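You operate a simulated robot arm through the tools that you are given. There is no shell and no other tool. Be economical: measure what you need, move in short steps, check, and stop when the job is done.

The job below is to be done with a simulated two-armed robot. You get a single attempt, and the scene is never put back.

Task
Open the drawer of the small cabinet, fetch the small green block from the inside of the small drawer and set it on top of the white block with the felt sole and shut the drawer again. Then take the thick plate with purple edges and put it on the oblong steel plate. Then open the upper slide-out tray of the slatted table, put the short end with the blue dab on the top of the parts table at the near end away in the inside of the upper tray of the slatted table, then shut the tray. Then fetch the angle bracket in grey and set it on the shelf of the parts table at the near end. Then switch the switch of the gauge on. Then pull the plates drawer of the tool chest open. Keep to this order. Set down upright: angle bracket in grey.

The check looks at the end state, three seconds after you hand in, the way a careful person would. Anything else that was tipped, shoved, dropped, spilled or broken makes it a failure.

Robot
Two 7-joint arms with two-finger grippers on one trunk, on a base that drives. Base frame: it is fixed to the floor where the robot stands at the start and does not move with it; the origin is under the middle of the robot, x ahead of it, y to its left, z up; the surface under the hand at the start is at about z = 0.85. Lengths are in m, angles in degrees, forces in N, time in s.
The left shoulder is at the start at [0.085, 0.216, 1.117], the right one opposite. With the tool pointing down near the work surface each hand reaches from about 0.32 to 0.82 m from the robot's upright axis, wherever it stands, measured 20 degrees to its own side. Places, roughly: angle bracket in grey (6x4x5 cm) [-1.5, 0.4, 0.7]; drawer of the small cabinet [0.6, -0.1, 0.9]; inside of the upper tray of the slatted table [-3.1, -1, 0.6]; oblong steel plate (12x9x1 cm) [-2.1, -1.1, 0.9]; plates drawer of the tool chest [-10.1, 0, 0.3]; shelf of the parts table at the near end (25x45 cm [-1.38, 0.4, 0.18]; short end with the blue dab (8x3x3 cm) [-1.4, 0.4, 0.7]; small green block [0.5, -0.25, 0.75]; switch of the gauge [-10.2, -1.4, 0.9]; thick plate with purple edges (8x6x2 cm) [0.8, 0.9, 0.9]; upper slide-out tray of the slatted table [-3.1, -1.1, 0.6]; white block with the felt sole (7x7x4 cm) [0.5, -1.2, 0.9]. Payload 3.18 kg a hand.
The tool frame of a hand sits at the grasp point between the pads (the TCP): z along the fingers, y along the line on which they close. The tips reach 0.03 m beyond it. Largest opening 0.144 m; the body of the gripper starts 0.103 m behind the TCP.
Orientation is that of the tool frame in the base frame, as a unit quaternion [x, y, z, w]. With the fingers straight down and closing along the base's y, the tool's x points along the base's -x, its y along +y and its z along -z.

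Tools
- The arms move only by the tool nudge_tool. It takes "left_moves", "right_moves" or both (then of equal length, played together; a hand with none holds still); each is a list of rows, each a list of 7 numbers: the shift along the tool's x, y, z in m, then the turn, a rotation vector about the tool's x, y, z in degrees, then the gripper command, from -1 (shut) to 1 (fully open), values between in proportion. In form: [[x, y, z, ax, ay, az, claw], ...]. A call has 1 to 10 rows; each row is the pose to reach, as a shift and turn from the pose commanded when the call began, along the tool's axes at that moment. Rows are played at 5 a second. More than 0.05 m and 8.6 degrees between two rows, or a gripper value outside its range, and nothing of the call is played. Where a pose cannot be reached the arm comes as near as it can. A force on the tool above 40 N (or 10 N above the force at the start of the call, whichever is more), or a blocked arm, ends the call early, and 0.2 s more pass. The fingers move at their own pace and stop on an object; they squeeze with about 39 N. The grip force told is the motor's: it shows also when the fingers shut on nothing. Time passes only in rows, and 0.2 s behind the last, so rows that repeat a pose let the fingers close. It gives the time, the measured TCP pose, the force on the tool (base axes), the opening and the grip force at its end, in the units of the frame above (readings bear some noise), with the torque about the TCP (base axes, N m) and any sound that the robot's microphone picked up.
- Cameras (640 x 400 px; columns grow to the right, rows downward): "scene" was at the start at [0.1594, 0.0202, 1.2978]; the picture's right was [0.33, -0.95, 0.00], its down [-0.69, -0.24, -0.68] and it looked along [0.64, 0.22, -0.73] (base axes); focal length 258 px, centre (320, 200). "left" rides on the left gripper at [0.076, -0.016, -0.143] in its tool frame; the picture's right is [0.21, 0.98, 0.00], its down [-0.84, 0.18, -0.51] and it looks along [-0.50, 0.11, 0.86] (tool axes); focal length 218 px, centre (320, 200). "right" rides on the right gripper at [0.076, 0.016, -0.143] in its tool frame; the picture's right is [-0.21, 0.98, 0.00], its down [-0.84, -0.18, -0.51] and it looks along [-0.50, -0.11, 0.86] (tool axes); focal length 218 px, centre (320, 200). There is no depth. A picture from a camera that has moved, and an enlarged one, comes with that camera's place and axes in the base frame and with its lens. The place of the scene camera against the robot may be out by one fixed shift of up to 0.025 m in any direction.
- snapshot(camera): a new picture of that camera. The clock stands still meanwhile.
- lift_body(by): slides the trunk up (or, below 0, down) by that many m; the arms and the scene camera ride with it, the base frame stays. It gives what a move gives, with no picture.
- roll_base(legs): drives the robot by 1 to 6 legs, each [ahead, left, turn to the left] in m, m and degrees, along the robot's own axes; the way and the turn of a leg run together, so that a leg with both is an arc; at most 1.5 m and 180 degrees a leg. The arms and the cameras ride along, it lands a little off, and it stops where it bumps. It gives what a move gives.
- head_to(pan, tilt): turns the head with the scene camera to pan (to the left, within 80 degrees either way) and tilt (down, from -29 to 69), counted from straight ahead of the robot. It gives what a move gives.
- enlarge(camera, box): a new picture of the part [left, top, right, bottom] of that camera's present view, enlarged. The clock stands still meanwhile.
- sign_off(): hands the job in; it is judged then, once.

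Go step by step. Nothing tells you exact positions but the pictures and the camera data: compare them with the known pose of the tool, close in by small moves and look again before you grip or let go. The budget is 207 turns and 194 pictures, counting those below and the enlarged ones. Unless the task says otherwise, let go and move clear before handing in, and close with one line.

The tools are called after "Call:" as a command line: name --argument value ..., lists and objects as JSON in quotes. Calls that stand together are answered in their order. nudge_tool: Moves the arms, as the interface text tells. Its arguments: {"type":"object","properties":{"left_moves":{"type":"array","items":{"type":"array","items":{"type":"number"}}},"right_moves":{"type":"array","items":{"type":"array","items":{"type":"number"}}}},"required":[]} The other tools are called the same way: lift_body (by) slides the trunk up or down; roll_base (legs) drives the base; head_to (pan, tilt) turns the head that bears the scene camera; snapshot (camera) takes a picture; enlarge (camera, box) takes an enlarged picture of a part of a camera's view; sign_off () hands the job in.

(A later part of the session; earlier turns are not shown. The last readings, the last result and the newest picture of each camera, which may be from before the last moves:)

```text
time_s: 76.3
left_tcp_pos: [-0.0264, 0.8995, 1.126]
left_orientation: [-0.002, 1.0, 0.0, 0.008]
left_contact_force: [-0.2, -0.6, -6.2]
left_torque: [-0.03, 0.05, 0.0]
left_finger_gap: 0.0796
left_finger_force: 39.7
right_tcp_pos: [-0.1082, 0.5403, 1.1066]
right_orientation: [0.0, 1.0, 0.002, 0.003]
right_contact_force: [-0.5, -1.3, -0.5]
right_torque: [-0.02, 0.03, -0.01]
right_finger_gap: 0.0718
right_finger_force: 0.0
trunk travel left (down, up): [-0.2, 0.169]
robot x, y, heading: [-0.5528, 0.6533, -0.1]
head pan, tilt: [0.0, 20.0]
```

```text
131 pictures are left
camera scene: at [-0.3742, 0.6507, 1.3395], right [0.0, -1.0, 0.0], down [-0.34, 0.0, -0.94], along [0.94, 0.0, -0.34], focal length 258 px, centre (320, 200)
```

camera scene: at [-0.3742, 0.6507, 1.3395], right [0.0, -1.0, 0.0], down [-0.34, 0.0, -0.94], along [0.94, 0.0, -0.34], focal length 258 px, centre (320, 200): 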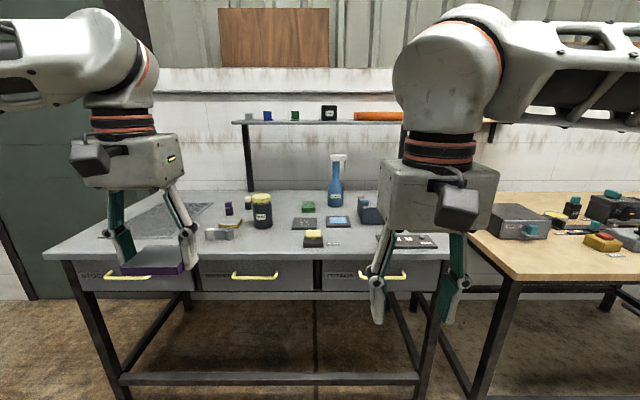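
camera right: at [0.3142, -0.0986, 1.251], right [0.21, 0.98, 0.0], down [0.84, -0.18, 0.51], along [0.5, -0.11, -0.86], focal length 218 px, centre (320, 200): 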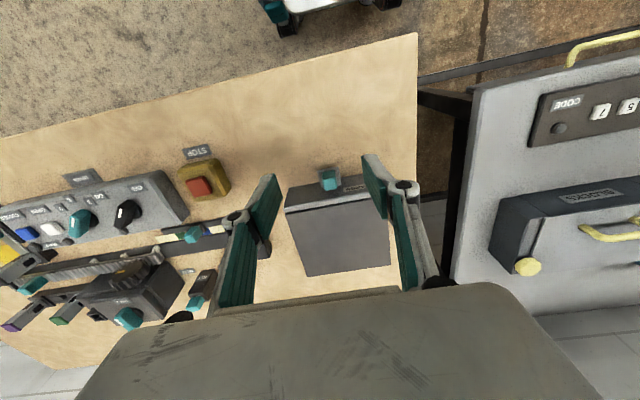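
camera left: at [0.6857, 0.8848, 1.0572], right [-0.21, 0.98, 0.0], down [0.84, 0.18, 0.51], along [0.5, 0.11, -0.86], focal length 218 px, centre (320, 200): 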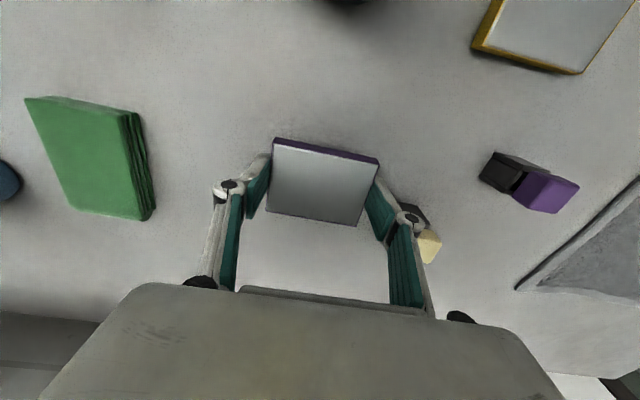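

I'm clear of the tables. I turn right and look toward the steel plate at (-2.1, -1.1).

Call:
roll_base --legs '[[0, 0, -120]]'

Call:
snapshot --camera "scene"

Call:
head_to --pan -55 --tilt 20

Call:
snapshot --camera "scene"

```text
time_s: 81.7
left_tcp_pos: [-0.5985, 0.0788, 1.1268]
left_orientation: [0.862, 0.507, -0.006, 0.005]
left_contact_force: [0.3, -1.1, -6.4]
left_torque: [0.01, 0.03, -0.04]
left_finger_gap: 0.0796
left_finger_force: 39.6
right_tcp_pos: [-0.8705, 0.3259, 1.1076]
right_orientation: [0.863, 0.504, -0.003, 0.003]
right_contact_force: [0.0, 0.4, 0.0]
right_torque: [0.02, -0.01, -0.01]
right_finger_gap: 0.0722
right_finger_force: 0.0
trunk travel left (down, up): [-0.2, 0.169]
robot x, y, heading: [-0.5553, 0.6559, -119.4]
head pan, tilt: [0.0, 20.0]
```

```text
130 pictures are left
camera scene: at [-0.6564, 0.4861, 1.3396], right [-0.87, 0.49, 0.0], down [0.17, 0.3, -0.94], along [-0.46, -0.82, -0.34], focal length 258 px, centre (320, 200)
```

scene: 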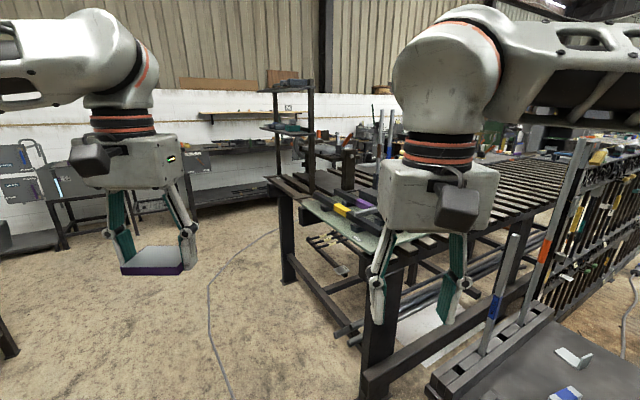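

```text
time_s: 83.0
left_tcp_pos: [-0.5987, 0.0799, 1.1258]
left_orientation: [0.862, 0.507, -0.006, 0.005]
left_contact_force: [0.6, 0.2, -5.7]
left_torque: [0.04, 0.0, -0.01]
left_finger_gap: 0.0796
left_finger_force: 38.9
right_tcp_pos: [-0.8696, 0.3264, 1.1064]
right_orientation: [0.863, 0.505, -0.002, 0.003]
right_contact_force: [0.3, 0.7, -0.2]
right_torque: [0.01, -0.01, 0.01]
right_finger_gap: 0.0721
right_finger_force: 0.0
trunk travel left (down, up): [-0.2, 0.169]
robot x, y, heading: [-0.5523, 0.6554, -119.4]
head pan, tilt: [-55.0, 20.0]
```

```text
129 pictures are left
camera scene: at [-0.7032, 0.558, 1.3396], right [-0.1, 1.0, 0.0], down [0.34, 0.03, -0.94], along [-0.94, -0.09, -0.34], focal length 258 px, centre (320, 200)
```

scene: 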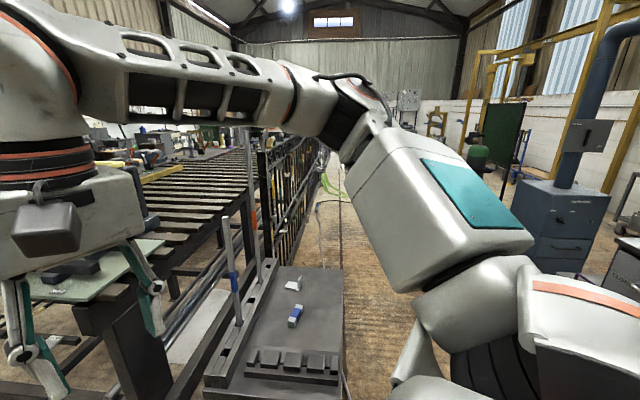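

The slatted table spans roughly x<-1.2, y -1.23…0, with the steel plate near its -y side. I drive down the lane at x≈-0.5 facing -y and look.

Call:
roll_base --legs '[[0, 0, 29.4], [1.4, 0, 0]]'

Call:
head_to --pan 0 --tilt 25

Call:
snapshot --camera "scene"

Call:
head_to --pan -50 --tilt 20

Call:
snapshot --camera "scene"

```text
time_s: 91.5
left_tcp_pos: [-0.3211, -1.2855, 1.1261]
left_orientation: [0.707, 0.707, -0.004, 0.006]
left_contact_force: [0.1, 0.5, -6.5]
left_torque: [0.05, 0.01, -0.02]
left_finger_gap: 0.0795
left_finger_force: 38.8
right_tcp_pos: [-0.6782, -1.2022, 1.1061]
right_orientation: [0.709, 0.705, -0.001, 0.003]
right_contact_force: [-0.1, 0.4, 0.8]
right_torque: [-0.01, -0.03, 0.0]
right_finger_gap: 0.0721
right_finger_force: 0.1
trunk travel left (down, up): [-0.2, 0.169]
robot x, y, heading: [-0.5575, -0.7602, -90.3]
head pan, tilt: [-55.0, 20.0]
```

```text
time_s: 92.7
left_tcp_pos: [-0.3206, -1.2854, 1.1267]
left_orientation: [0.707, 0.707, -0.005, 0.006]
left_contact_force: [0.8, -0.4, -6.8]
left_torque: [0.01, 0.03, -0.02]
left_finger_gap: 0.0794
left_finger_force: 38.6
right_tcp_pos: [-0.6766, -1.2029, 1.1077]
right_orientation: [0.709, 0.705, -0.001, 0.003]
right_contact_force: [0.4, 0.2, 0.3]
right_torque: [0.0, -0.01, 0.0]
right_finger_gap: 0.072
right_finger_force: 0.1
trunk travel left (down, up): [-0.2, 0.169]
robot x, y, heading: [-0.559, -0.7565, -90.3]
head pan, tilt: [0.0, 25.0]
```

```text
128 pictures are left
camera scene: at [-0.5733, -0.9529, 1.3315], right [-1.0, 0.01, 0.0], down [0.0, 0.42, -0.91], along [-0.01, -0.91, -0.42], focal length 258 px, centre (320, 200)
```

scene: 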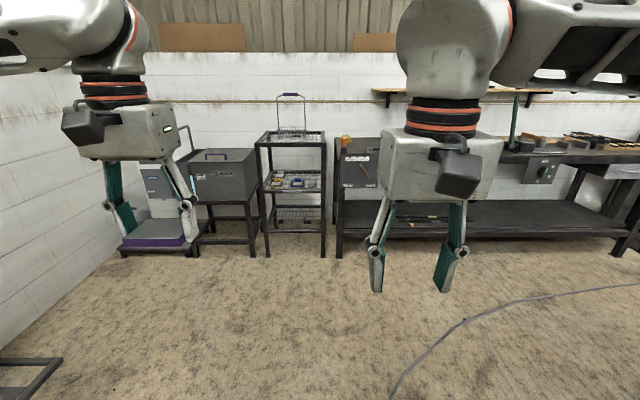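

```text
time_s: 93.9
left_tcp_pos: [-0.3197, -1.2856, 1.1258]
left_orientation: [0.707, 0.707, -0.005, 0.007]
left_contact_force: [0.3, -1.0, -5.4]
left_torque: [0.05, 0.0, -0.02]
left_finger_gap: 0.0796
left_finger_force: 38.8
right_tcp_pos: [-0.6772, -1.2026, 1.1062]
right_orientation: [0.709, 0.705, -0.001, 0.004]
right_contact_force: [0.0, -0.4, 0.4]
right_torque: [0.0, 0.02, 0.01]
right_finger_gap: 0.0721
right_finger_force: 0.1
trunk travel left (down, up): [-0.2, 0.169]
robot x, y, heading: [-0.5618, -0.7594, -90.3]
head pan, tilt: [-50.0, 20.0]
```

```text
127 pictures are left
camera scene: at [-0.6443, -0.9203, 1.3396], right [-0.64, 0.77, 0.0], down [0.26, 0.22, -0.94], along [-0.72, -0.6, -0.34], focal length 258 px, centre (320, 200)
```

scene: 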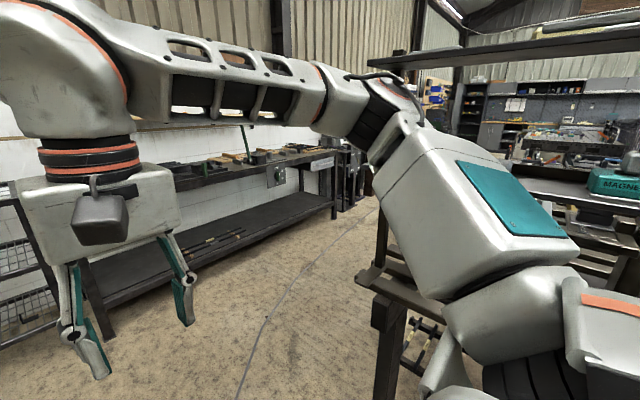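

The lane between the slatted table and the wall benches is about 1.5 m wide. I drive into it, turn to face -x, and go on.

Call:
roll_base --legs '[[1.05, 0, 0], [0, 0, -90], [1.3, 0, 0]]'

Call:
head_to --pan -60 --tilt 30

Call:
snapshot --camera "scene"

Call:
head_to --pan 0 --tilt 25

Call:
snapshot --camera "scene"

```text
time_s: 109.3
left_tcp_pos: [-2.4145, -1.9765, 1.1265]
left_orientation: [1.0, -0.018, -0.008, 0.0]
left_contact_force: [-0.1, 0.1, -5.6]
left_torque: [0.02, 0.0, 0.01]
left_finger_gap: 0.0798
left_finger_force: 39.4
right_tcp_pos: [-2.3202, -1.6217, 1.1073]
right_orientation: [1.0, -0.02, -0.003, 0.001]
right_contact_force: [0.9, 0.2, -0.8]
right_torque: [0.0, -0.01, -0.02]
right_finger_gap: 0.0721
right_finger_force: 0.1
trunk travel left (down, up): [-0.2, 0.169]
robot x, y, heading: [-1.8807, -1.7605, 177.6]
head pan, tilt: [-50.0, 20.0]
```

```text
time_s: 110.0
left_tcp_pos: [-2.4152, -1.9766, 1.1266]
left_orientation: [1.0, -0.017, -0.007, 0.001]
left_contact_force: [-0.3, -0.8, -5.6]
left_torque: [0.0, -0.02, -0.01]
left_finger_gap: 0.0793
left_finger_force: 39.4
right_tcp_pos: [-2.318, -1.6212, 1.1074]
right_orientation: [1.0, -0.02, -0.004, 0.001]
right_contact_force: [-0.5, 0.6, 0.3]
right_torque: [0.01, 0.01, 0.01]
right_finger_gap: 0.0717
right_finger_force: 0.0
trunk travel left (down, up): [-0.2, 0.169]
robot x, y, heading: [-1.881, -1.7562, 177.7]
head pan, tilt: [-60.0, 30.0]
```

```text
126 pictures are left
camera scene: at [-2.0295, -1.6761, 1.3236], right [0.89, 0.47, 0.0], down [0.23, -0.44, -0.87], along [-0.4, 0.77, -0.5], focal length 258 px, centre (320, 200)
```

scene: 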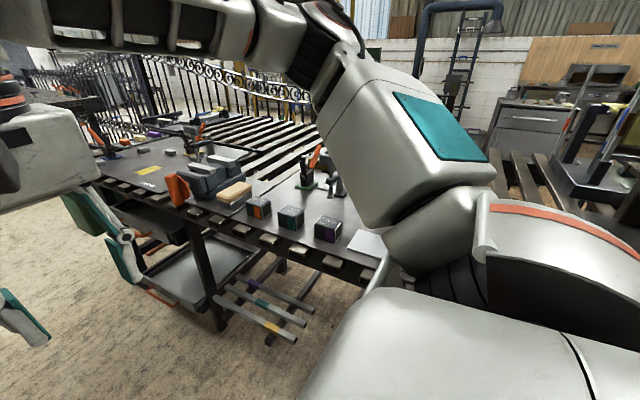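

```text
time_s: 111.3
left_tcp_pos: [-2.4154, -1.9762, 1.1265]
left_orientation: [1.0, -0.018, -0.008, 0.0]
left_contact_force: [0.2, -0.3, -5.3]
left_torque: [0.01, -0.03, 0.03]
left_finger_gap: 0.0798
left_finger_force: 39.2
right_tcp_pos: [-2.3194, -1.6215, 1.1074]
right_orientation: [1.0, -0.02, -0.003, 0.002]
right_contact_force: [-0.3, -0.1, -0.6]
right_torque: [0.01, -0.02, -0.01]
right_finger_gap: 0.0722
right_finger_force: 0.0
trunk travel left (down, up): [-0.2, 0.169]
robot x, y, heading: [-1.8795, -1.751, 177.3]
head pan, tilt: [0.0, 25.0]
```

```text
125 pictures are left
camera scene: at [-2.0795, -1.7523, 1.3315], right [0.04, 1.0, 0.0], down [0.42, -0.02, -0.91], along [-0.91, 0.04, -0.42], focal length 258 px, centre (320, 200)
```

scene: 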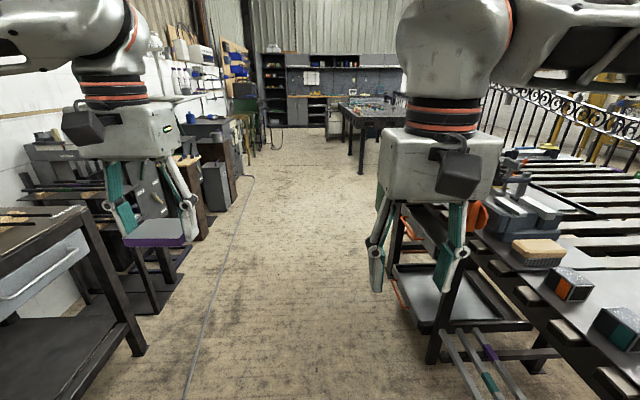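

The steel plate should be on the near strip of the slatted table. I sidestep to gain room, then turn to face +y.

Call:
roll_base --legs '[[0.1, 0.2, 0], [0, 0, -87.5]]'

Call:
head_to --pan 0 --tilt 40

Call:
snapshot --camera "scene"

```text
time_s: 117.5
left_tcp_pos: [-2.2159, -1.4169, 1.1259]
left_orientation: [-0.699, 0.715, 0.006, 0.004]
left_contact_force: [0.6, 0.4, -6.0]
left_torque: [-0.03, -0.01, 0.03]
left_finger_gap: 0.0796
left_finger_force: 38.9
right_tcp_pos: [-1.8603, -1.5093, 1.1065]
right_orientation: [-0.697, 0.717, 0.004, 0.002]
right_contact_force: [0.2, -0.1, 0.5]
right_torque: [0.01, 0.02, 0.01]
right_finger_gap: 0.072
right_finger_force: 0.1
trunk travel left (down, up): [-0.2, 0.169]
robot x, y, heading: [-1.9933, -1.9459, 88.2]
head pan, tilt: [0.0, 25.0]
```

```text
time_s: 118.3
left_tcp_pos: [-2.2164, -1.4165, 1.1261]
left_orientation: [-0.699, 0.715, 0.005, 0.004]
left_contact_force: [-0.4, 0.0, -5.7]
left_torque: [-0.03, -0.04, -0.01]
left_finger_gap: 0.0795
left_finger_force: 38.9
right_tcp_pos: [-1.8604, -1.5097, 1.1063]
right_orientation: [-0.698, 0.716, 0.003, 0.001]
right_contact_force: [-0.6, -0.5, 0.3]
right_torque: [-0.02, 0.0, 0.0]
right_finger_gap: 0.0721
right_finger_force: 0.0
trunk travel left (down, up): [-0.2, 0.169]
robot x, y, heading: [-1.9884, -1.9491, 88.3]
head pan, tilt: [0.0, 40.0]
```

```text
124 pictures are left
camera scene: at [-1.9946, -1.7742, 1.3083], right [1.0, -0.03, 0.0], down [-0.02, -0.64, -0.77], along [0.02, 0.77, -0.64], focal length 258 px, centre (320, 200)
```

scene: 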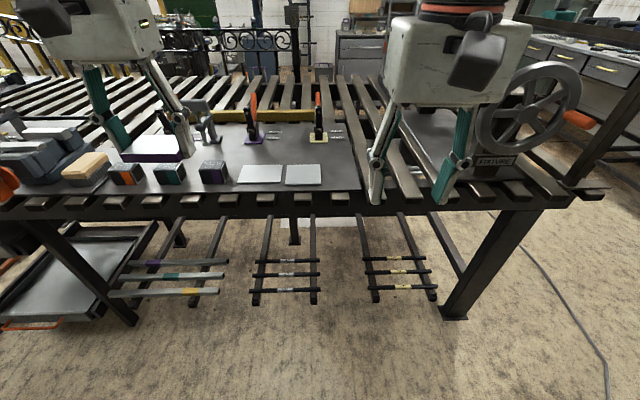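

I see two flat steel plates on the table. I zoom in to tell the oblong one from the other.

Call:
enlarge --camera "scene" --box '[210, 140, 370, 220]'

Call:
snapshot --camera "left"

```text
4.00 times, centred on (290, 180) of scene
camera zoom: at [-1.9946, -1.7742, 1.3083], right [1.0, -0.03, 0.0], down [-0.02, -0.64, -0.77], along [0.02, 0.77, -0.64], focal length 1031 px, centre (440, 280)
```

zoom: 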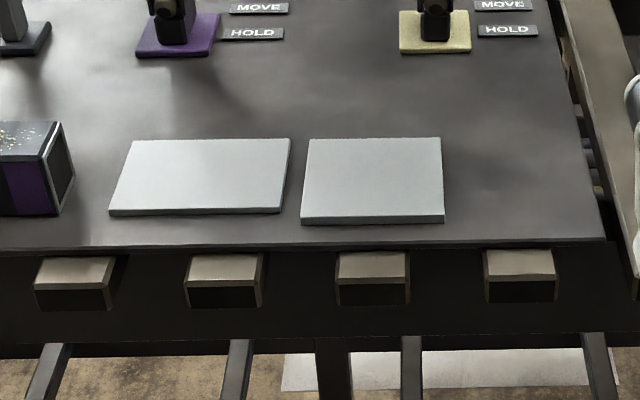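

```text
122 pictures are left
camera left: at [-2.2014, -1.495, 1.2683], right [-0.98, -0.19, 0.0], down [-0.16, 0.84, 0.52], along [-0.1, 0.51, -0.85], focal length 218 px, centre (320, 200)
```

left: 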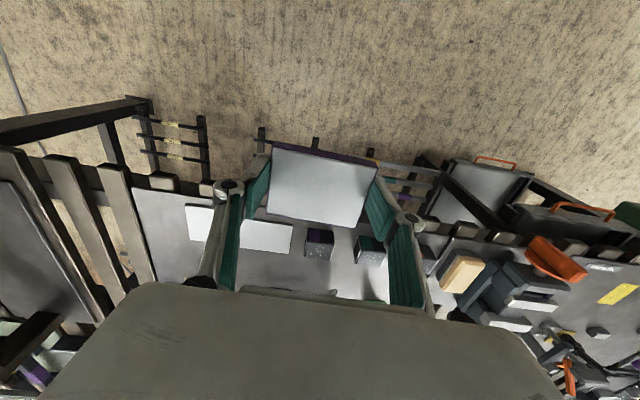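

The left plate is the oblong one (about 12 x 9 cm), at about (-2.15, -1.13). I drive 0.2 m forward.

Call:
roll_base --legs '[[0.2, 0, 1.7]]'

Call:
enlarge --camera "scene" --box '[160, 100, 400, 250]'

Call:
snapshot --camera "left"

```text
time_s: 119.9
left_tcp_pos: [-2.2283, -1.2196, 1.1262]
left_orientation: [0.709, -0.705, -0.005, -0.005]
left_contact_force: [-0.3, 0.0, -6.4]
left_torque: [-0.04, 0.02, -0.02]
left_finger_gap: 0.0795
left_finger_force: 39.8
right_tcp_pos: [-1.8708, -1.3003, 1.1068]
right_orientation: [0.707, -0.707, -0.004, -0.002]
right_contact_force: [0.2, 0.5, 0.1]
right_torque: [0.01, 0.02, -0.03]
right_finger_gap: 0.0718
right_finger_force: 0.1
trunk travel left (down, up): [-0.2, 0.169]
robot x, y, heading: [-1.9843, -1.7493, 90.0]
head pan, tilt: [0.0, 40.0]
```

```text
2.67 times, centred on (280, 175) of scene
camera zoom: at [-1.9966, -1.5698, 1.3082], right [1.0, 0.0, 0.0], down [0.0, -0.64, -0.77], along [0.0, 0.77, -0.64], focal length 688 px, centre (427, 267)
```

zoom: 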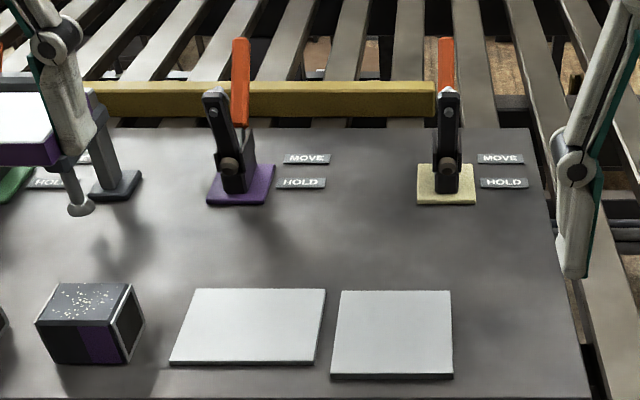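

```text
120 pictures are left
camera left: at [-2.211, -1.297, 1.2683], right [-0.98, -0.21, 0.0], down [-0.18, 0.83, 0.52], along [-0.11, 0.51, -0.85], focal length 218 px, centre (320, 200)
```

left: 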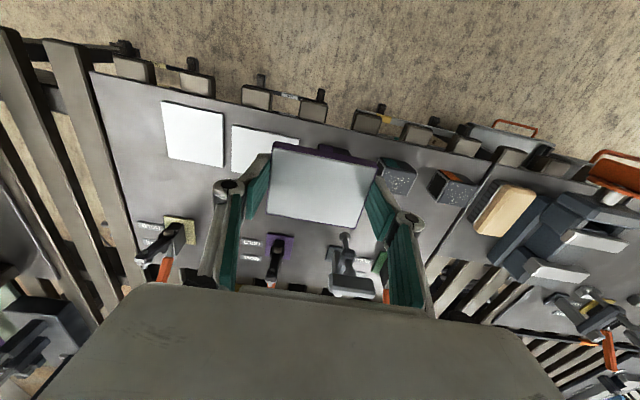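

The oblong plate's centre is about (-2.157, -1.133) with its top near z 0.88. I bring the held plate over it at z≈0.99.

Call:
nudge_tool --left_moves '[[0, -0.035, 0, 0, 0, 0, -1], [0, -0.073, 0, 0, 0, 0, -1], [-0.035, -0.073, 0.02, 0, 0, 0, -1], [-0.07, -0.073, 0.05, 0, 0, 0, -1], [-0.087, -0.073, 0.09, 0, 0, 0, -1], [-0.087, -0.073, 0.13, 0, 0, 0, -1]]'

Call:
snapshot --camera "left"

Call:
enlarge --camera "scene" --box '[160, 120, 400, 270]'

```text
time_s: 121.3
left_tcp_pos: [-2.1565, -1.1314, 0.9949]
left_orientation: [0.709, -0.706, -0.005, -0.004]
left_contact_force: [0.9, 0.3, -6.2]
left_torque: [-0.03, 0.0, -0.03]
left_finger_gap: 0.0796
left_finger_force: 38.9
right_tcp_pos: [-1.8716, -1.3014, 1.1061]
right_orientation: [0.708, -0.707, -0.003, 0.0]
right_contact_force: [0.6, 0.2, 0.1]
right_torque: [-0.01, 0.01, 0.01]
right_finger_gap: 0.0722
right_finger_force: 0.1
trunk travel left (down, up): [-0.2, 0.169]
robot x, y, heading: [-1.983, -1.7461, 89.6]
head pan, tilt: [0.0, 40.0]
```

```text
119 pictures are left
camera left: at [-2.1385, -1.2086, 1.1378], right [-0.98, -0.21, 0.0], down [-0.18, 0.83, 0.52], along [-0.11, 0.51, -0.85], focal length 218 px, centre (320, 200)
```

left: 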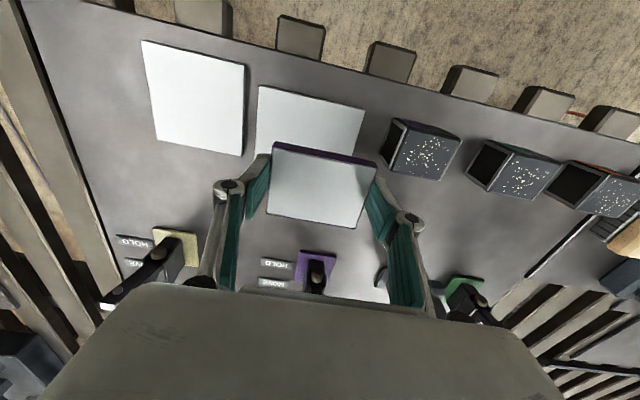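

```text
2.67 times, centred on (280, 195) of scene
camera zoom: at [-1.9967, -1.5694, 1.3079], right [1.0, 0.0, 0.0], down [0.0, -0.64, -0.77], along [0.0, 0.77, -0.64], focal length 688 px, centre (427, 213)
```

zoom: 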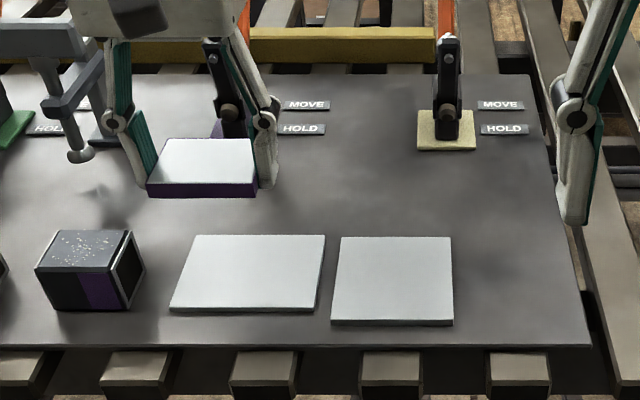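

From the hand camera the oblong plate's centre is about (-2.137, -1.134). I correct by 18 mm and lower to look again.

Call:
nudge_tool --left_moves '[[0.004, -0.018, 0.0, 0, 0, 0, -1], [0.006, -0.018, 0.025, 0, 0, 0, -1], [0.006, -0.018, 0.05, 0, 0, 0, -1]]'

Call:
snapshot --camera "left"

Call:
enlarge --camera "scene" --box '[160, 120, 400, 270]'

```text
time_s: 122.1
left_tcp_pos: [-2.1374, -1.136, 0.9463]
left_orientation: [0.709, -0.705, -0.006, -0.004]
left_contact_force: [0.2, -0.1, -6.1]
left_torque: [-0.04, 0.0, -0.02]
left_finger_gap: 0.0794
left_finger_force: 38.4
right_tcp_pos: [-1.8694, -1.2999, 1.1073]
right_orientation: [-0.707, 0.707, 0.003, 0.0]
right_contact_force: [0.1, -0.3, -0.8]
right_torque: [-0.02, 0.02, 0.01]
right_finger_gap: 0.0722
right_finger_force: 0.0
trunk travel left (down, up): [-0.2, 0.169]
robot x, y, heading: [-1.986, -1.747, 89.8]
head pan, tilt: [0.0, 40.0]
```

```text
117 pictures are left
camera left: at [-2.12, -1.2138, 1.089], right [-0.98, -0.21, 0.0], down [-0.18, 0.83, 0.52], along [-0.11, 0.51, -0.85], focal length 218 px, centre (320, 200)
```

left: 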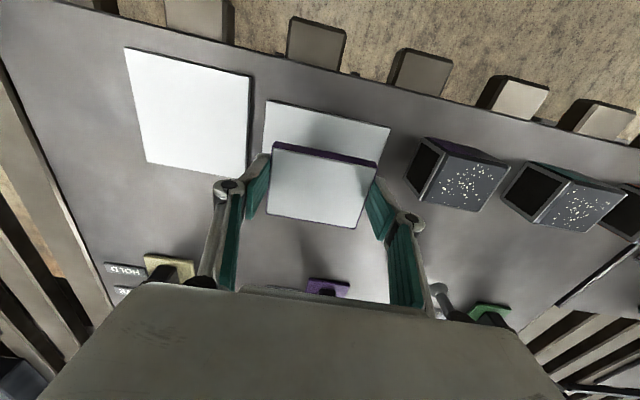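

```text
2.67 times, centred on (280, 195) of scene
camera zoom: at [-1.9963, -1.5697, 1.308], right [1.0, 0.0, 0.0], down [0.0, -0.64, -0.77], along [0.0, 0.77, -0.64], focal length 688 px, centre (427, 213)
```

zoom: 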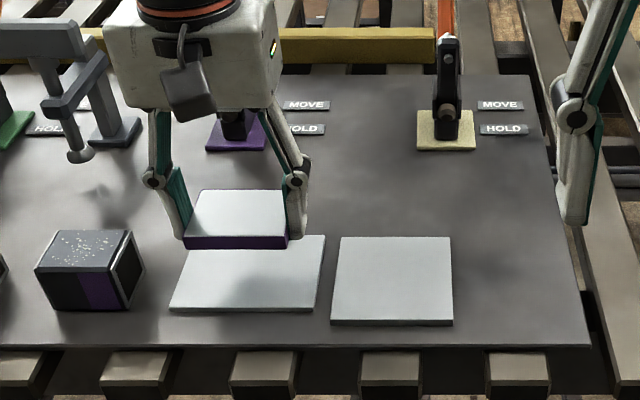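

The plate is centred over the oblong plate. I lower it in small steps until contact.

Call:
nudge_tool --left_moves '[[0, 0, 0.012, 0, 0, 0, -1], [0, 0, 0.022, 0, 0, 0, -1], [0, 0, 0.025, 0, 0, 0, -1], [0, 0, 0.028, 0, 0, 0, -1]]'

Call:
enlarge --camera "scene" --box '[200, 140, 300, 240]'

```text
time_s: 123.1
left_tcp_pos: [-2.1394, -1.135, 0.9193]
left_orientation: [0.709, -0.705, -0.005, -0.004]
left_contact_force: [-0.3, 0.5, -5.9]
left_torque: [-0.05, 0.01, 0.01]
left_finger_gap: 0.0794
left_finger_force: 39.4
right_tcp_pos: [-1.8719, -1.3013, 1.1078]
right_orientation: [-0.707, 0.707, 0.003, 0.001]
right_contact_force: [-0.1, 0.5, -0.7]
right_torque: [0.02, -0.03, 0.02]
right_finger_gap: 0.0722
right_finger_force: 0.2
trunk travel left (down, up): [-0.2, 0.169]
robot x, y, heading: [-1.9855, -1.7446, 90.3]
head pan, tilt: [0.0, 40.0]
```

```text
4.00 times, centred on (250, 190) of scene
camera zoom: at [-1.9966, -1.57, 1.3081], right [1.0, 0.0, 0.0], down [0.0, -0.64, -0.77], along [0.0, 0.77, -0.64], focal length 1031 px, centre (600, 240)
```

zoom: 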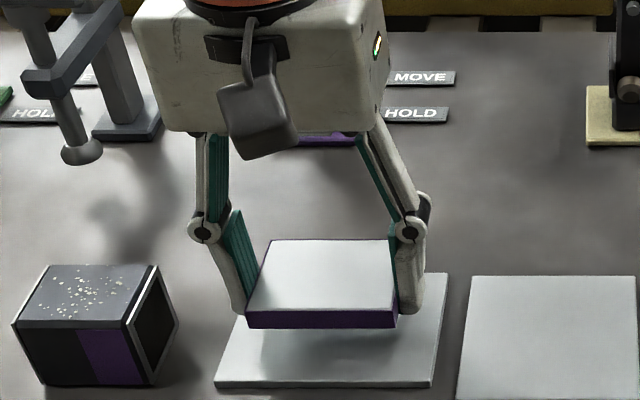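

Call:
nudge_tool --left_moves '[[0, 0, 0.004, 0, 0, 0, -1], [0, 0, 0.008, 0, 0, 0, -1], [0, 0, 0.01, 0, 0, 0, -1], [0, 0, 0.012, 0, 0, 0, -1]]'

Call:
enlarge --camera "scene" --box '[200, 140, 300, 240]'

```text
time_s: 124.1
left_tcp_pos: [-2.1382, -1.1355, 0.9074]
left_orientation: [0.709, -0.705, -0.006, -0.005]
left_contact_force: [-0.4, 0.5, -6.4]
left_torque: [-0.02, -0.01, -0.03]
left_finger_gap: 0.0798
left_finger_force: 39.1
right_tcp_pos: [-1.8702, -1.3008, 1.1078]
right_orientation: [0.707, -0.707, -0.003, -0.002]
right_contact_force: [-0.8, 0.3, 0.2]
right_torque: [0.0, -0.01, 0.0]
right_finger_gap: 0.0721
right_finger_force: 0.1
trunk travel left (down, up): [-0.2, 0.169]
robot x, y, heading: [-1.985, -1.7435, 89.9]
head pan, tilt: [0.0, 40.0]
```

```text
4.00 times, centred on (250, 190) of scene
camera zoom: at [-1.9965, -1.5701, 1.3082], right [1.0, 0.0, 0.0], down [0.0, -0.64, -0.77], along [0.0, 0.77, -0.64], focal length 1031 px, centre (600, 240)
```

zoom: 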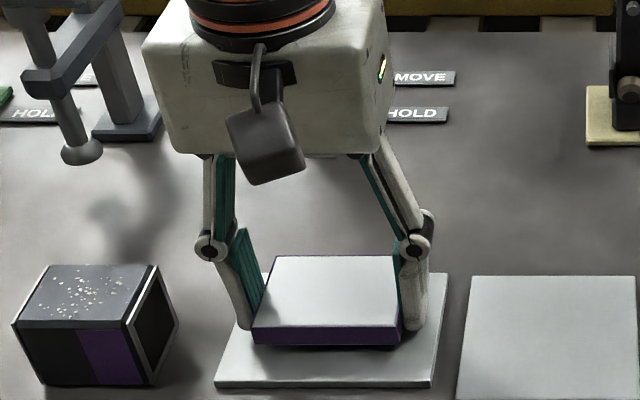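

Almost down; a few more millimetres.

Call:
nudge_tool --left_moves '[[0, 0, 0.002, 0, 0, 0, -1], [0, 0, 0.004, 0, 0, 0, -1], [0, 0, 0.006, 0, 0, 0, -1]]'

Call:
enlarge --camera "scene" --box '[200, 140, 300, 240]'

```text
time_s: 124.9
left_tcp_pos: [-2.138, -1.1348, 0.9022]
left_orientation: [0.709, -0.705, -0.005, -0.006]
left_contact_force: [-1.3, 0.0, -1.7]
left_torque: [-0.15, -0.05, -0.05]
left_finger_gap: 0.0796
left_finger_force: 39.5
right_tcp_pos: [-1.871, -1.3017, 1.1068]
right_orientation: [0.707, -0.707, -0.004, 0.0]
right_contact_force: [-0.4, 0.2, -0.1]
right_torque: [0.0, 0.0, -0.01]
right_finger_gap: 0.0721
right_finger_force: 0.1
trunk travel left (down, up): [-0.2, 0.169]
robot x, y, heading: [-1.9858, -1.749, 90.0]
head pan, tilt: [0.0, 40.0]
```

```text
4.00 times, centred on (250, 190) of scene
camera zoom: at [-1.9966, -1.5706, 1.3084], right [1.0, 0.0, 0.0], down [0.0, -0.64, -0.77], along [0.0, 0.77, -0.64], focal length 1031 px, centre (600, 240)
```

zoom: 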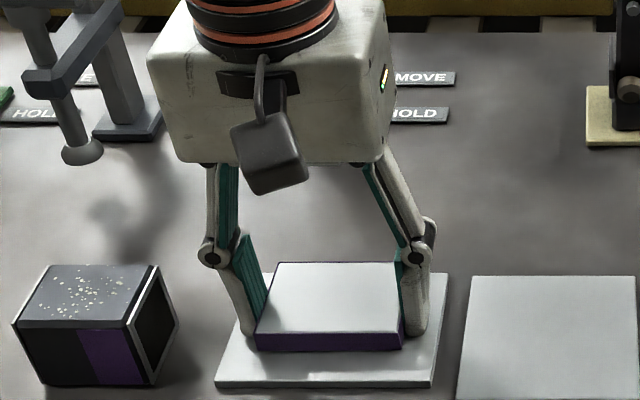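

The plate is touching. I open slightly and lift off.

Call:
nudge_tool --left_moves '[[0, 0, 0.001, 0, 0, 0, -1], [0, 0, 0.001, 0, 0, 0, 0.25], [0, 0, 0.001, 0, 0, 0, 0.35], [0, 0, -0.02, 0, 0, 0, 0.35], [0, 0, -0.06, 0, 0, 0, 0.35], [0, 0, -0.1, 0, 0, 0, 0.35], [0.03, 0, -0.14, 0, 0, 0, 0.35], [0.07, 0, -0.16, 0, 0, 0, 0.35]]'

Call:
enlarge --camera "scene" --box '[200, 140, 300, 240]'

```text
time_s: 126.7
left_tcp_pos: [-2.1382, -1.2106, 1.0628]
left_orientation: [0.709, -0.705, -0.006, -0.005]
left_contact_force: [0.4, -0.5, 0.0]
left_torque: [0.04, -0.04, 0.03]
left_finger_gap: 0.0971
left_finger_force: 0.0
right_tcp_pos: [-1.8715, -1.3027, 1.1065]
right_orientation: [0.707, -0.707, -0.005, -0.001]
right_contact_force: [0.2, 0.5, 0.6]
right_torque: [0.05, 0.01, 0.04]
right_finger_gap: 0.072
right_finger_force: 0.2
trunk travel left (down, up): [-0.2, 0.169]
robot x, y, heading: [-1.9868, -1.7462, 90.2]
head pan, tilt: [0.0, 40.0]
```

```text
4.00 times, centred on (250, 190) of scene
camera zoom: at [-1.9966, -1.5717, 1.3086], right [1.0, 0.0, 0.0], down [0.0, -0.64, -0.77], along [0.0, 0.77, -0.64], focal length 1031 px, centre (600, 240)
```

zoom: 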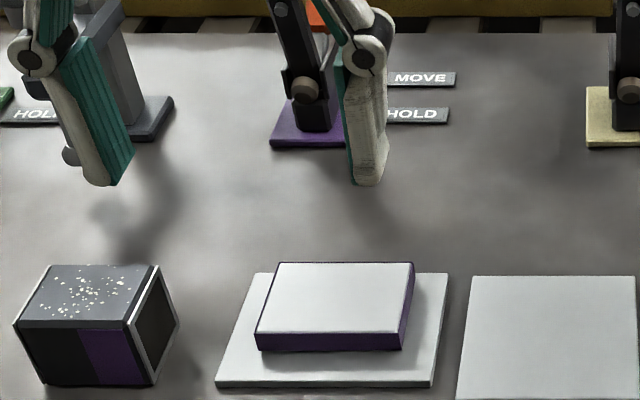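

The plate rests squarely on the oblong plate. Next I drive round to the parts table, so I can carry the blue-dabbed piece to the tray in one trip.

Call:
roll_base --legs '[[-0.25, 0, 0], [0, -1.5, 0], [1.2, 0, 0], [1.15, 0, 0], [0, 0, 90]]'

Call:
snapshot --camera "scene"

```text
time_s: 156.1
left_tcp_pos: [-1.027, 0.2327, 1.0621]
left_orientation: [1.0, -0.025, -0.008, 0.001]
left_contact_force: [0.2, -0.9, -0.2]
left_torque: [0.03, -0.01, 0.01]
left_finger_gap: 0.0971
left_finger_force: 0.1
right_tcp_pos: [-0.9186, 0.4946, 1.1063]
right_orientation: [1.0, -0.027, -0.004, 0.002]
right_contact_force: [-0.1, -0.1, 0.1]
right_torque: [0.0, -0.04, -0.01]
right_finger_gap: 0.072
right_finger_force: 0.0
trunk travel left (down, up): [-0.2, 0.169]
robot x, y, heading: [-0.4846, 0.3565, 177.0]
head pan, tilt: [0.0, 40.0]
```

```text
111 pictures are left
camera scene: at [-0.6735, 0.3597, 1.3083], right [0.06, 1.0, 0.0], down [0.64, -0.04, -0.77], along [-0.76, 0.04, -0.64], focal length 258 px, centre (320, 200)
```

scene: 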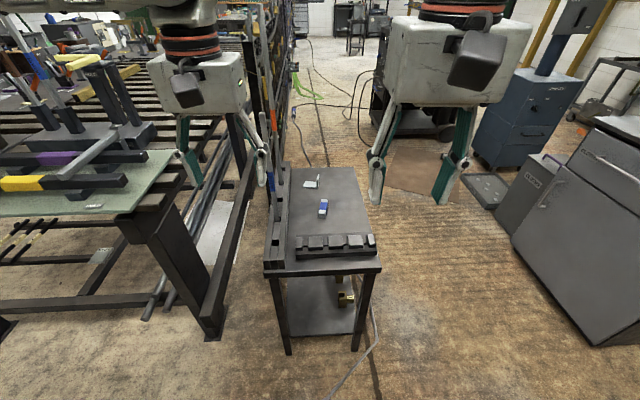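

The blue-dabbed piece is at about (-1.34, 0.40) and the bracket at (-1.50, 0.37). Standing rods line the left side of the table at y≈0.22. I approach offset to the right so the left hand comes in clear of them.

Call:
roll_base --legs '[[0, -0.22, 3], [0.22, 0, 0]]'

Call:
head_to --pan 10 --tilt 45

Call:
snapshot --camera "scene"

Call:
snapshot --camera "left"

```text
time_s: 160.0
left_tcp_pos: [-1.2328, 0.425, 1.0608]
left_orientation: [1.0, 0.001, -0.008, 0.001]
left_contact_force: [0.1, 0.5, -0.5]
left_torque: [-0.02, -0.05, 0.01]
left_finger_gap: 0.0971
left_finger_force: 0.1
right_tcp_pos: [-1.1379, 0.6914, 1.1074]
right_orientation: [1.0, -0.002, -0.004, 0.002]
right_contact_force: [-0.7, -0.8, -0.6]
right_torque: [-0.02, -0.04, 0.01]
right_finger_gap: 0.072
right_finger_force: 0.0
trunk travel left (down, up): [-0.2, 0.169]
robot x, y, heading: [-0.6949, 0.5721, 179.7]
head pan, tilt: [0.0, 40.0]
```

```text
time_s: 160.7
left_tcp_pos: [-1.2325, 0.4247, 1.0618]
left_orientation: [1.0, 0.001, -0.008, 0.001]
left_contact_force: [0.8, -0.3, 0.7]
left_torque: [-0.02, 0.0, 0.01]
left_finger_gap: 0.0972
left_finger_force: 0.0
right_tcp_pos: [-1.1372, 0.6917, 1.1075]
right_orientation: [1.0, -0.002, -0.004, 0.001]
right_contact_force: [0.8, -0.3, -0.9]
right_torque: [0.0, 0.03, -0.01]
right_finger_gap: 0.0724
right_finger_force: 0.0
trunk travel left (down, up): [-0.2, 0.169]
robot x, y, heading: [-0.6956, 0.5754, 179.6]
head pan, tilt: [10.0, 45.0]
```

```text
110 pictures are left
camera scene: at [-0.8806, 0.5568, 1.3011], right [-0.17, 0.99, 0.0], down [0.7, 0.12, -0.71], along [-0.7, -0.12, -0.71], focal length 258 px, centre (320, 200)
```

scene: 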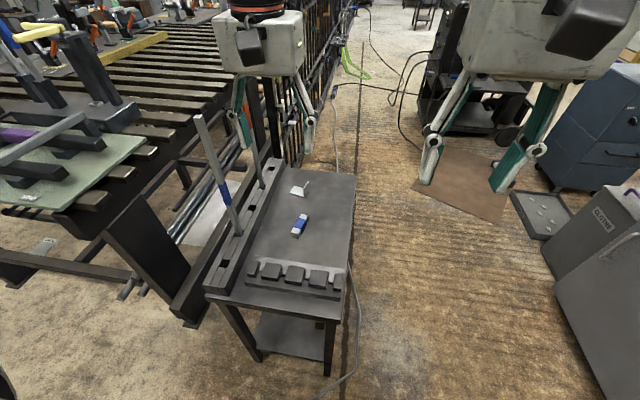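

```text
109 pictures are left
camera left: at [-1.1527, 0.4431, 1.2042], right [0.21, -0.98, 0.0], down [-0.83, -0.18, 0.52], along [-0.51, -0.11, -0.85], focal length 218 px, centre (320, 200)
```

left: 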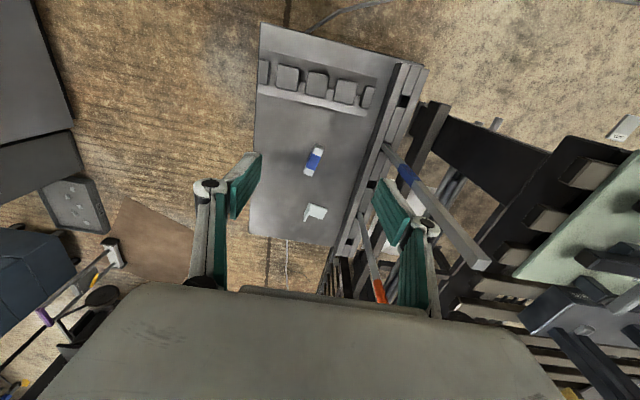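

The rod tops reach z≈1.07 at y≈0.27; the piece is at (-1.344, 0.419), yawed about 16°. I lower the trunk 0.15 and bring the left hand above the piece.

Call:
lift_body --by -0.15

Call:
nudge_tool --left_moves '[[-0.04, 0.002, 0, 0, 0, 5, 0.2], [-0.08, 0.004, 0, 0, 0, 10, 0.1], [-0.11, 0.006, 0.02, 0, 0, 16, 0.0], [-0.11, 0.006, 0.06, 0, 0, 16, 0.0]]'

Call:
snapshot --camera "left"

```text
time_s: 162.4
left_tcp_pos: [-1.2315, 0.4258, 0.9136]
left_orientation: [1.0, 0.001, -0.009, 0.001]
left_contact_force: [0.5, -0.1, 0.1]
left_torque: [0.02, 0.02, -0.03]
left_finger_gap: 0.0971
left_finger_force: 0.1
right_tcp_pos: [-1.1378, 0.6921, 0.9572]
right_orientation: [1.0, -0.004, -0.004, 0.002]
right_contact_force: [-27.5, 16.3, -20.5]
right_torque: [-1.96, -2.23, 0.9]
right_finger_gap: 0.0719
right_finger_force: 0.1
trunk travel left (down, up): [-0.05, 0.319]
robot x, y, heading: [-0.6922, 0.5755, 179.7]
head pan, tilt: [10.0, 45.0]
```

```text
time_s: 162.9
left_tcp_pos: [-1.2732, 0.4225, 0.9134]
left_orientation: [0.999, -0.043, -0.009, 0.001]
left_contact_force: [0.8, 0.3, 0.2]
left_torque: [0.03, 0.02, 0.0]
left_finger_gap: 0.0789
left_finger_force: 0.0
right_tcp_pos: [-1.1395, 0.6936, 0.9555]
right_orientation: [1.0, -0.004, -0.005, 0.002]
right_contact_force: [-6.0, 4.2, -6.6]
right_torque: [-0.48, -0.31, 0.27]
right_finger_gap: 0.0719
right_finger_force: 0.1
trunk travel left (down, up): [-0.05, 0.319]
robot x, y, heading: [-0.6937, 0.5781, 179.9]
head pan, tilt: [10.0, 45.0]
stopped in row 2 (right hand): the force on the tool passed its limit at 49 N (the readings are from after the stop); the commanded pose is now the measured one
```

```text
108 pictures are left
camera left: at [-1.1921, 0.4342, 1.0547], right [0.12, -0.99, 0.0], down [-0.85, -0.11, 0.52], along [-0.52, -0.06, -0.85], focal length 218 px, centre (320, 200)
```

left: 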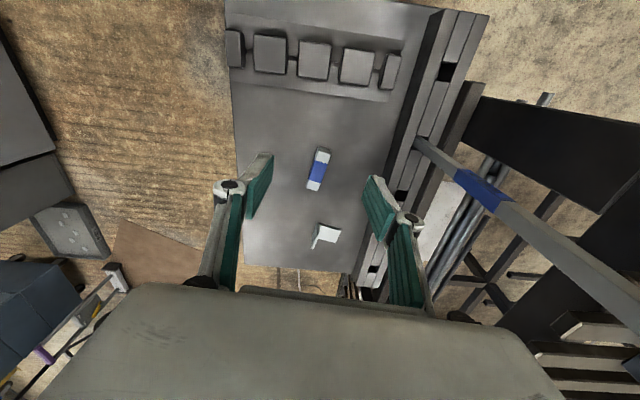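

The right hand reports a contact force, so something touches the right arm. I look before doing anything else.

Call:
snapshot --camera "right"

Call:
head_to --pan -25 --tilt 45

Call:
snapshot --camera "scene"

```text
107 pictures are left
camera right: at [-1.0612, 0.6761, 1.0992], right [-0.22, -0.98, 0.01], down [-0.84, 0.19, 0.51], along [-0.5, 0.11, -0.86], focal length 218 px, centre (320, 200)
```

right: 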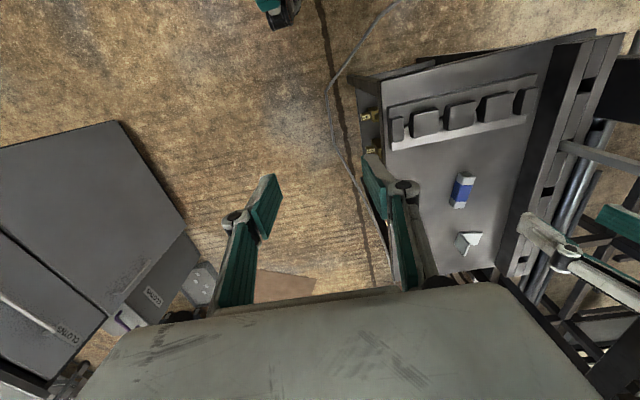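

```text
time_s: 163.9
left_tcp_pos: [-1.2733, 0.4236, 0.9123]
left_orientation: [0.999, -0.042, -0.007, -0.001]
left_contact_force: [0.7, -0.2, -0.2]
left_torque: [-0.02, 0.01, 0.01]
left_finger_gap: 0.079
left_finger_force: 0.0
right_tcp_pos: [-1.1405, 0.6942, 0.9565]
right_orientation: [1.0, -0.006, -0.004, 0.003]
right_contact_force: [0.4, 1.1, 0.4]
right_torque: [-0.02, 0.05, -0.01]
right_finger_gap: 0.0721
right_finger_force: 0.1
trunk travel left (down, up): [-0.05, 0.319]
robot x, y, heading: [-0.6935, 0.5763, 179.5]
head pan, tilt: [-25.0, 45.0]
```

```text
106 pictures are left
camera scene: at [-1.0361, 0.563, 1.118], right [-0.1, 0.99, 0.0], down [0.71, 0.07, -0.7], along [-0.7, -0.07, -0.71], focal length 258 px, centre (320, 200)
```

scene: 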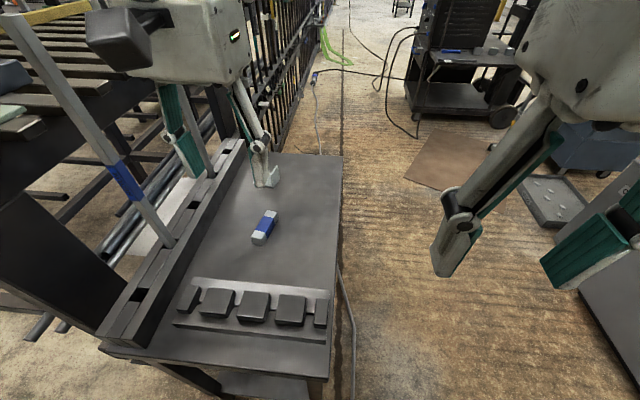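

The contact is gone now, but the head pose looks odd. I recenter the head and check it.

Call:
head_to --pan 0 --tilt 45

Call:
snapshot --camera "scene"

```text
time_s: 164.8
left_tcp_pos: [-1.2728, 0.4233, 0.9141]
left_orientation: [0.999, -0.043, -0.008, 0.001]
left_contact_force: [-0.2, 0.1, -0.1]
left_torque: [0.01, 0.02, 0.02]
left_finger_gap: 0.0792
left_finger_force: 0.1
right_tcp_pos: [-1.1398, 0.6931, 0.9563]
right_orientation: [1.0, -0.006, -0.003, 0.003]
right_contact_force: [0.4, 0.3, 0.3]
right_torque: [0.0, -0.02, -0.01]
right_finger_gap: 0.0718
right_finger_force: 0.1
trunk travel left (down, up): [-0.05, 0.319]
robot x, y, heading: [-0.6926, 0.572, 179.5]
head pan, tilt: [0.0, 45.0]
```

```text
105 pictures are left
camera scene: at [-1.0361, 0.5631, 1.118], right [-0.1, 0.99, 0.0], down [0.71, 0.07, -0.7], along [-0.7, -0.07, -0.71], focal length 258 px, centre (320, 200)
```

scene: 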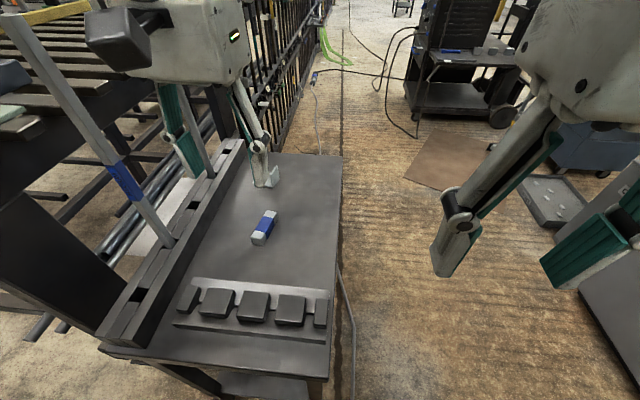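

The scene camera now holds a fixed tilt, but its reported pose agrees with the hand camera (piece at (-1.342, 0.421)). I continue with the left hand above the piece.

Call:
nudge_tool --left_moves '[[-0.035, 0.004, 0.0, 0, 0, 4, 0], [-0.0675, 0.008, 0.02, 0, 0, 8, 0.0], [-0.0675, 0.008, 0.065, 0, 0, 8, 0.0], [-0.0675, 0.008, 0.1, 0, 0, 8, 0.0]]'

Call:
snapshot --camera "left"

Call:
snapshot --camera "scene"

```text
time_s: 165.8
left_tcp_pos: [-1.3414, 0.4256, 0.8373]
left_orientation: [0.993, -0.113, -0.027, 0.001]
left_contact_force: [-0.2, 0.4, -1.0]
left_torque: [0.02, 0.0, 0.0]
left_finger_gap: 0.0721
left_finger_force: 0.0
right_tcp_pos: [-1.1318, 0.697, 0.9671]
right_orientation: [1.0, -0.007, -0.013, 0.006]
right_contact_force: [0.0, 0.1, -0.3]
right_torque: [-0.01, -0.04, 0.04]
right_finger_gap: 0.0721
right_finger_force: 0.0
trunk travel left (down, up): [-0.05, 0.319]
robot x, y, heading: [-0.6933, 0.5752, 179.7]
head pan, tilt: [0.0, 45.0]
```

```text
104 pictures are left
camera left: at [-1.2553, 0.4246, 0.9764], right [-0.02, -1.0, 0.0], down [-0.83, 0.01, 0.55], along [-0.55, 0.01, -0.83], focal length 218 px, centre (320, 200)
```

left: 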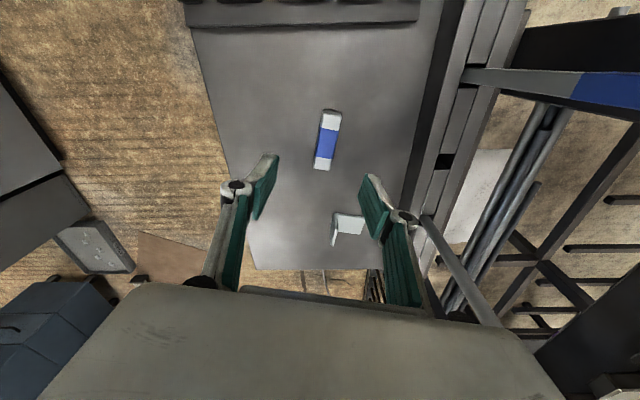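

```text
103 pictures are left
camera scene: at [-1.0269, 0.5664, 1.1264], right [-0.1, 1.0, 0.0], down [0.69, 0.07, -0.72], along [-0.72, -0.07, -0.69], focal length 258 px, centre (320, 200)
```

scene: 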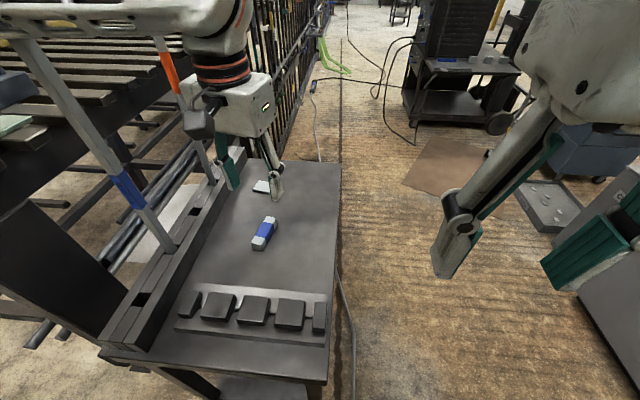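

The scene camera and right hand shifted although I did not command them, so something on the right side may be jammed after lowering. I raise the trunk again and see if this clears.

Call:
lift_body --by 0.12

Call:
snapshot --camera "scene"

Call:
head_to --pan 15 --tilt 45

Call:
snapshot --camera "scene"

```text
time_s: 167.3
left_tcp_pos: [-1.3423, 0.422, 0.9307]
left_orientation: [0.994, -0.113, -0.006, 0.001]
left_contact_force: [-0.4, 0.0, 0.8]
left_torque: [0.04, -0.05, 0.01]
left_finger_gap: 0.0717
left_finger_force: 0.2
right_tcp_pos: [-1.1405, 0.692, 1.0757]
right_orientation: [1.0, -0.004, -0.003, 0.001]
right_contact_force: [-1.0, 0.0, -1.3]
right_torque: [-0.01, -0.02, 0.01]
right_finger_gap: 0.0719
right_finger_force: 0.2
trunk travel left (down, up): [-0.17, 0.199]
robot x, y, heading: [-0.6919, 0.5753, 179.8]
head pan, tilt: [0.0, 45.0]
```

```text
102 pictures are left
camera scene: at [-0.9109, 0.571, 1.2678], right [0.0, 1.0, 0.0], down [0.71, 0.0, -0.71], along [-0.71, 0.0, -0.71], focal length 258 px, centre (320, 200)
```

scene: 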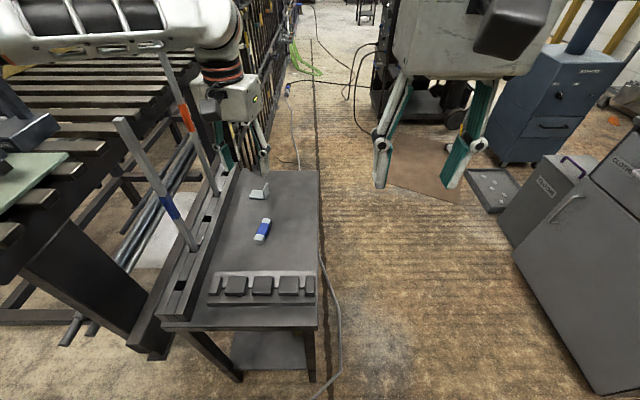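

```text
time_s: 168.1
left_tcp_pos: [-1.3427, 0.4207, 0.9343]
left_orientation: [0.994, -0.113, -0.009, 0.001]
left_contact_force: [-0.2, 0.0, -0.1]
left_torque: [-0.02, -0.02, 0.03]
left_finger_gap: 0.0719
left_finger_force: 0.0
right_tcp_pos: [-1.1388, 0.6931, 1.0768]
right_orientation: [1.0, -0.004, -0.004, 0.002]
right_contact_force: [-0.4, -1.1, 1.6]
right_torque: [0.04, -0.01, -0.01]
right_finger_gap: 0.072
right_finger_force: 0.1
trunk travel left (down, up): [-0.17, 0.199]
robot x, y, heading: [-0.6946, 0.5775, 179.9]
head pan, tilt: [15.0, 45.0]
```

```text
101 pictures are left
camera scene: at [-0.9064, 0.55, 1.2685], right [-0.25, 0.97, 0.0], down [0.68, 0.18, -0.71], along [-0.68, -0.18, -0.71], focal length 258 px, centre (320, 200)
```

scene: 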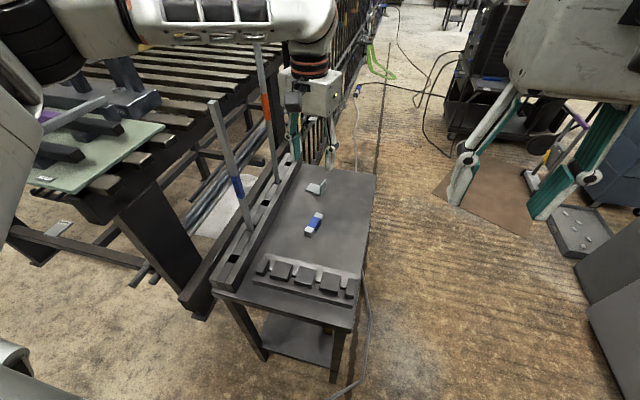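

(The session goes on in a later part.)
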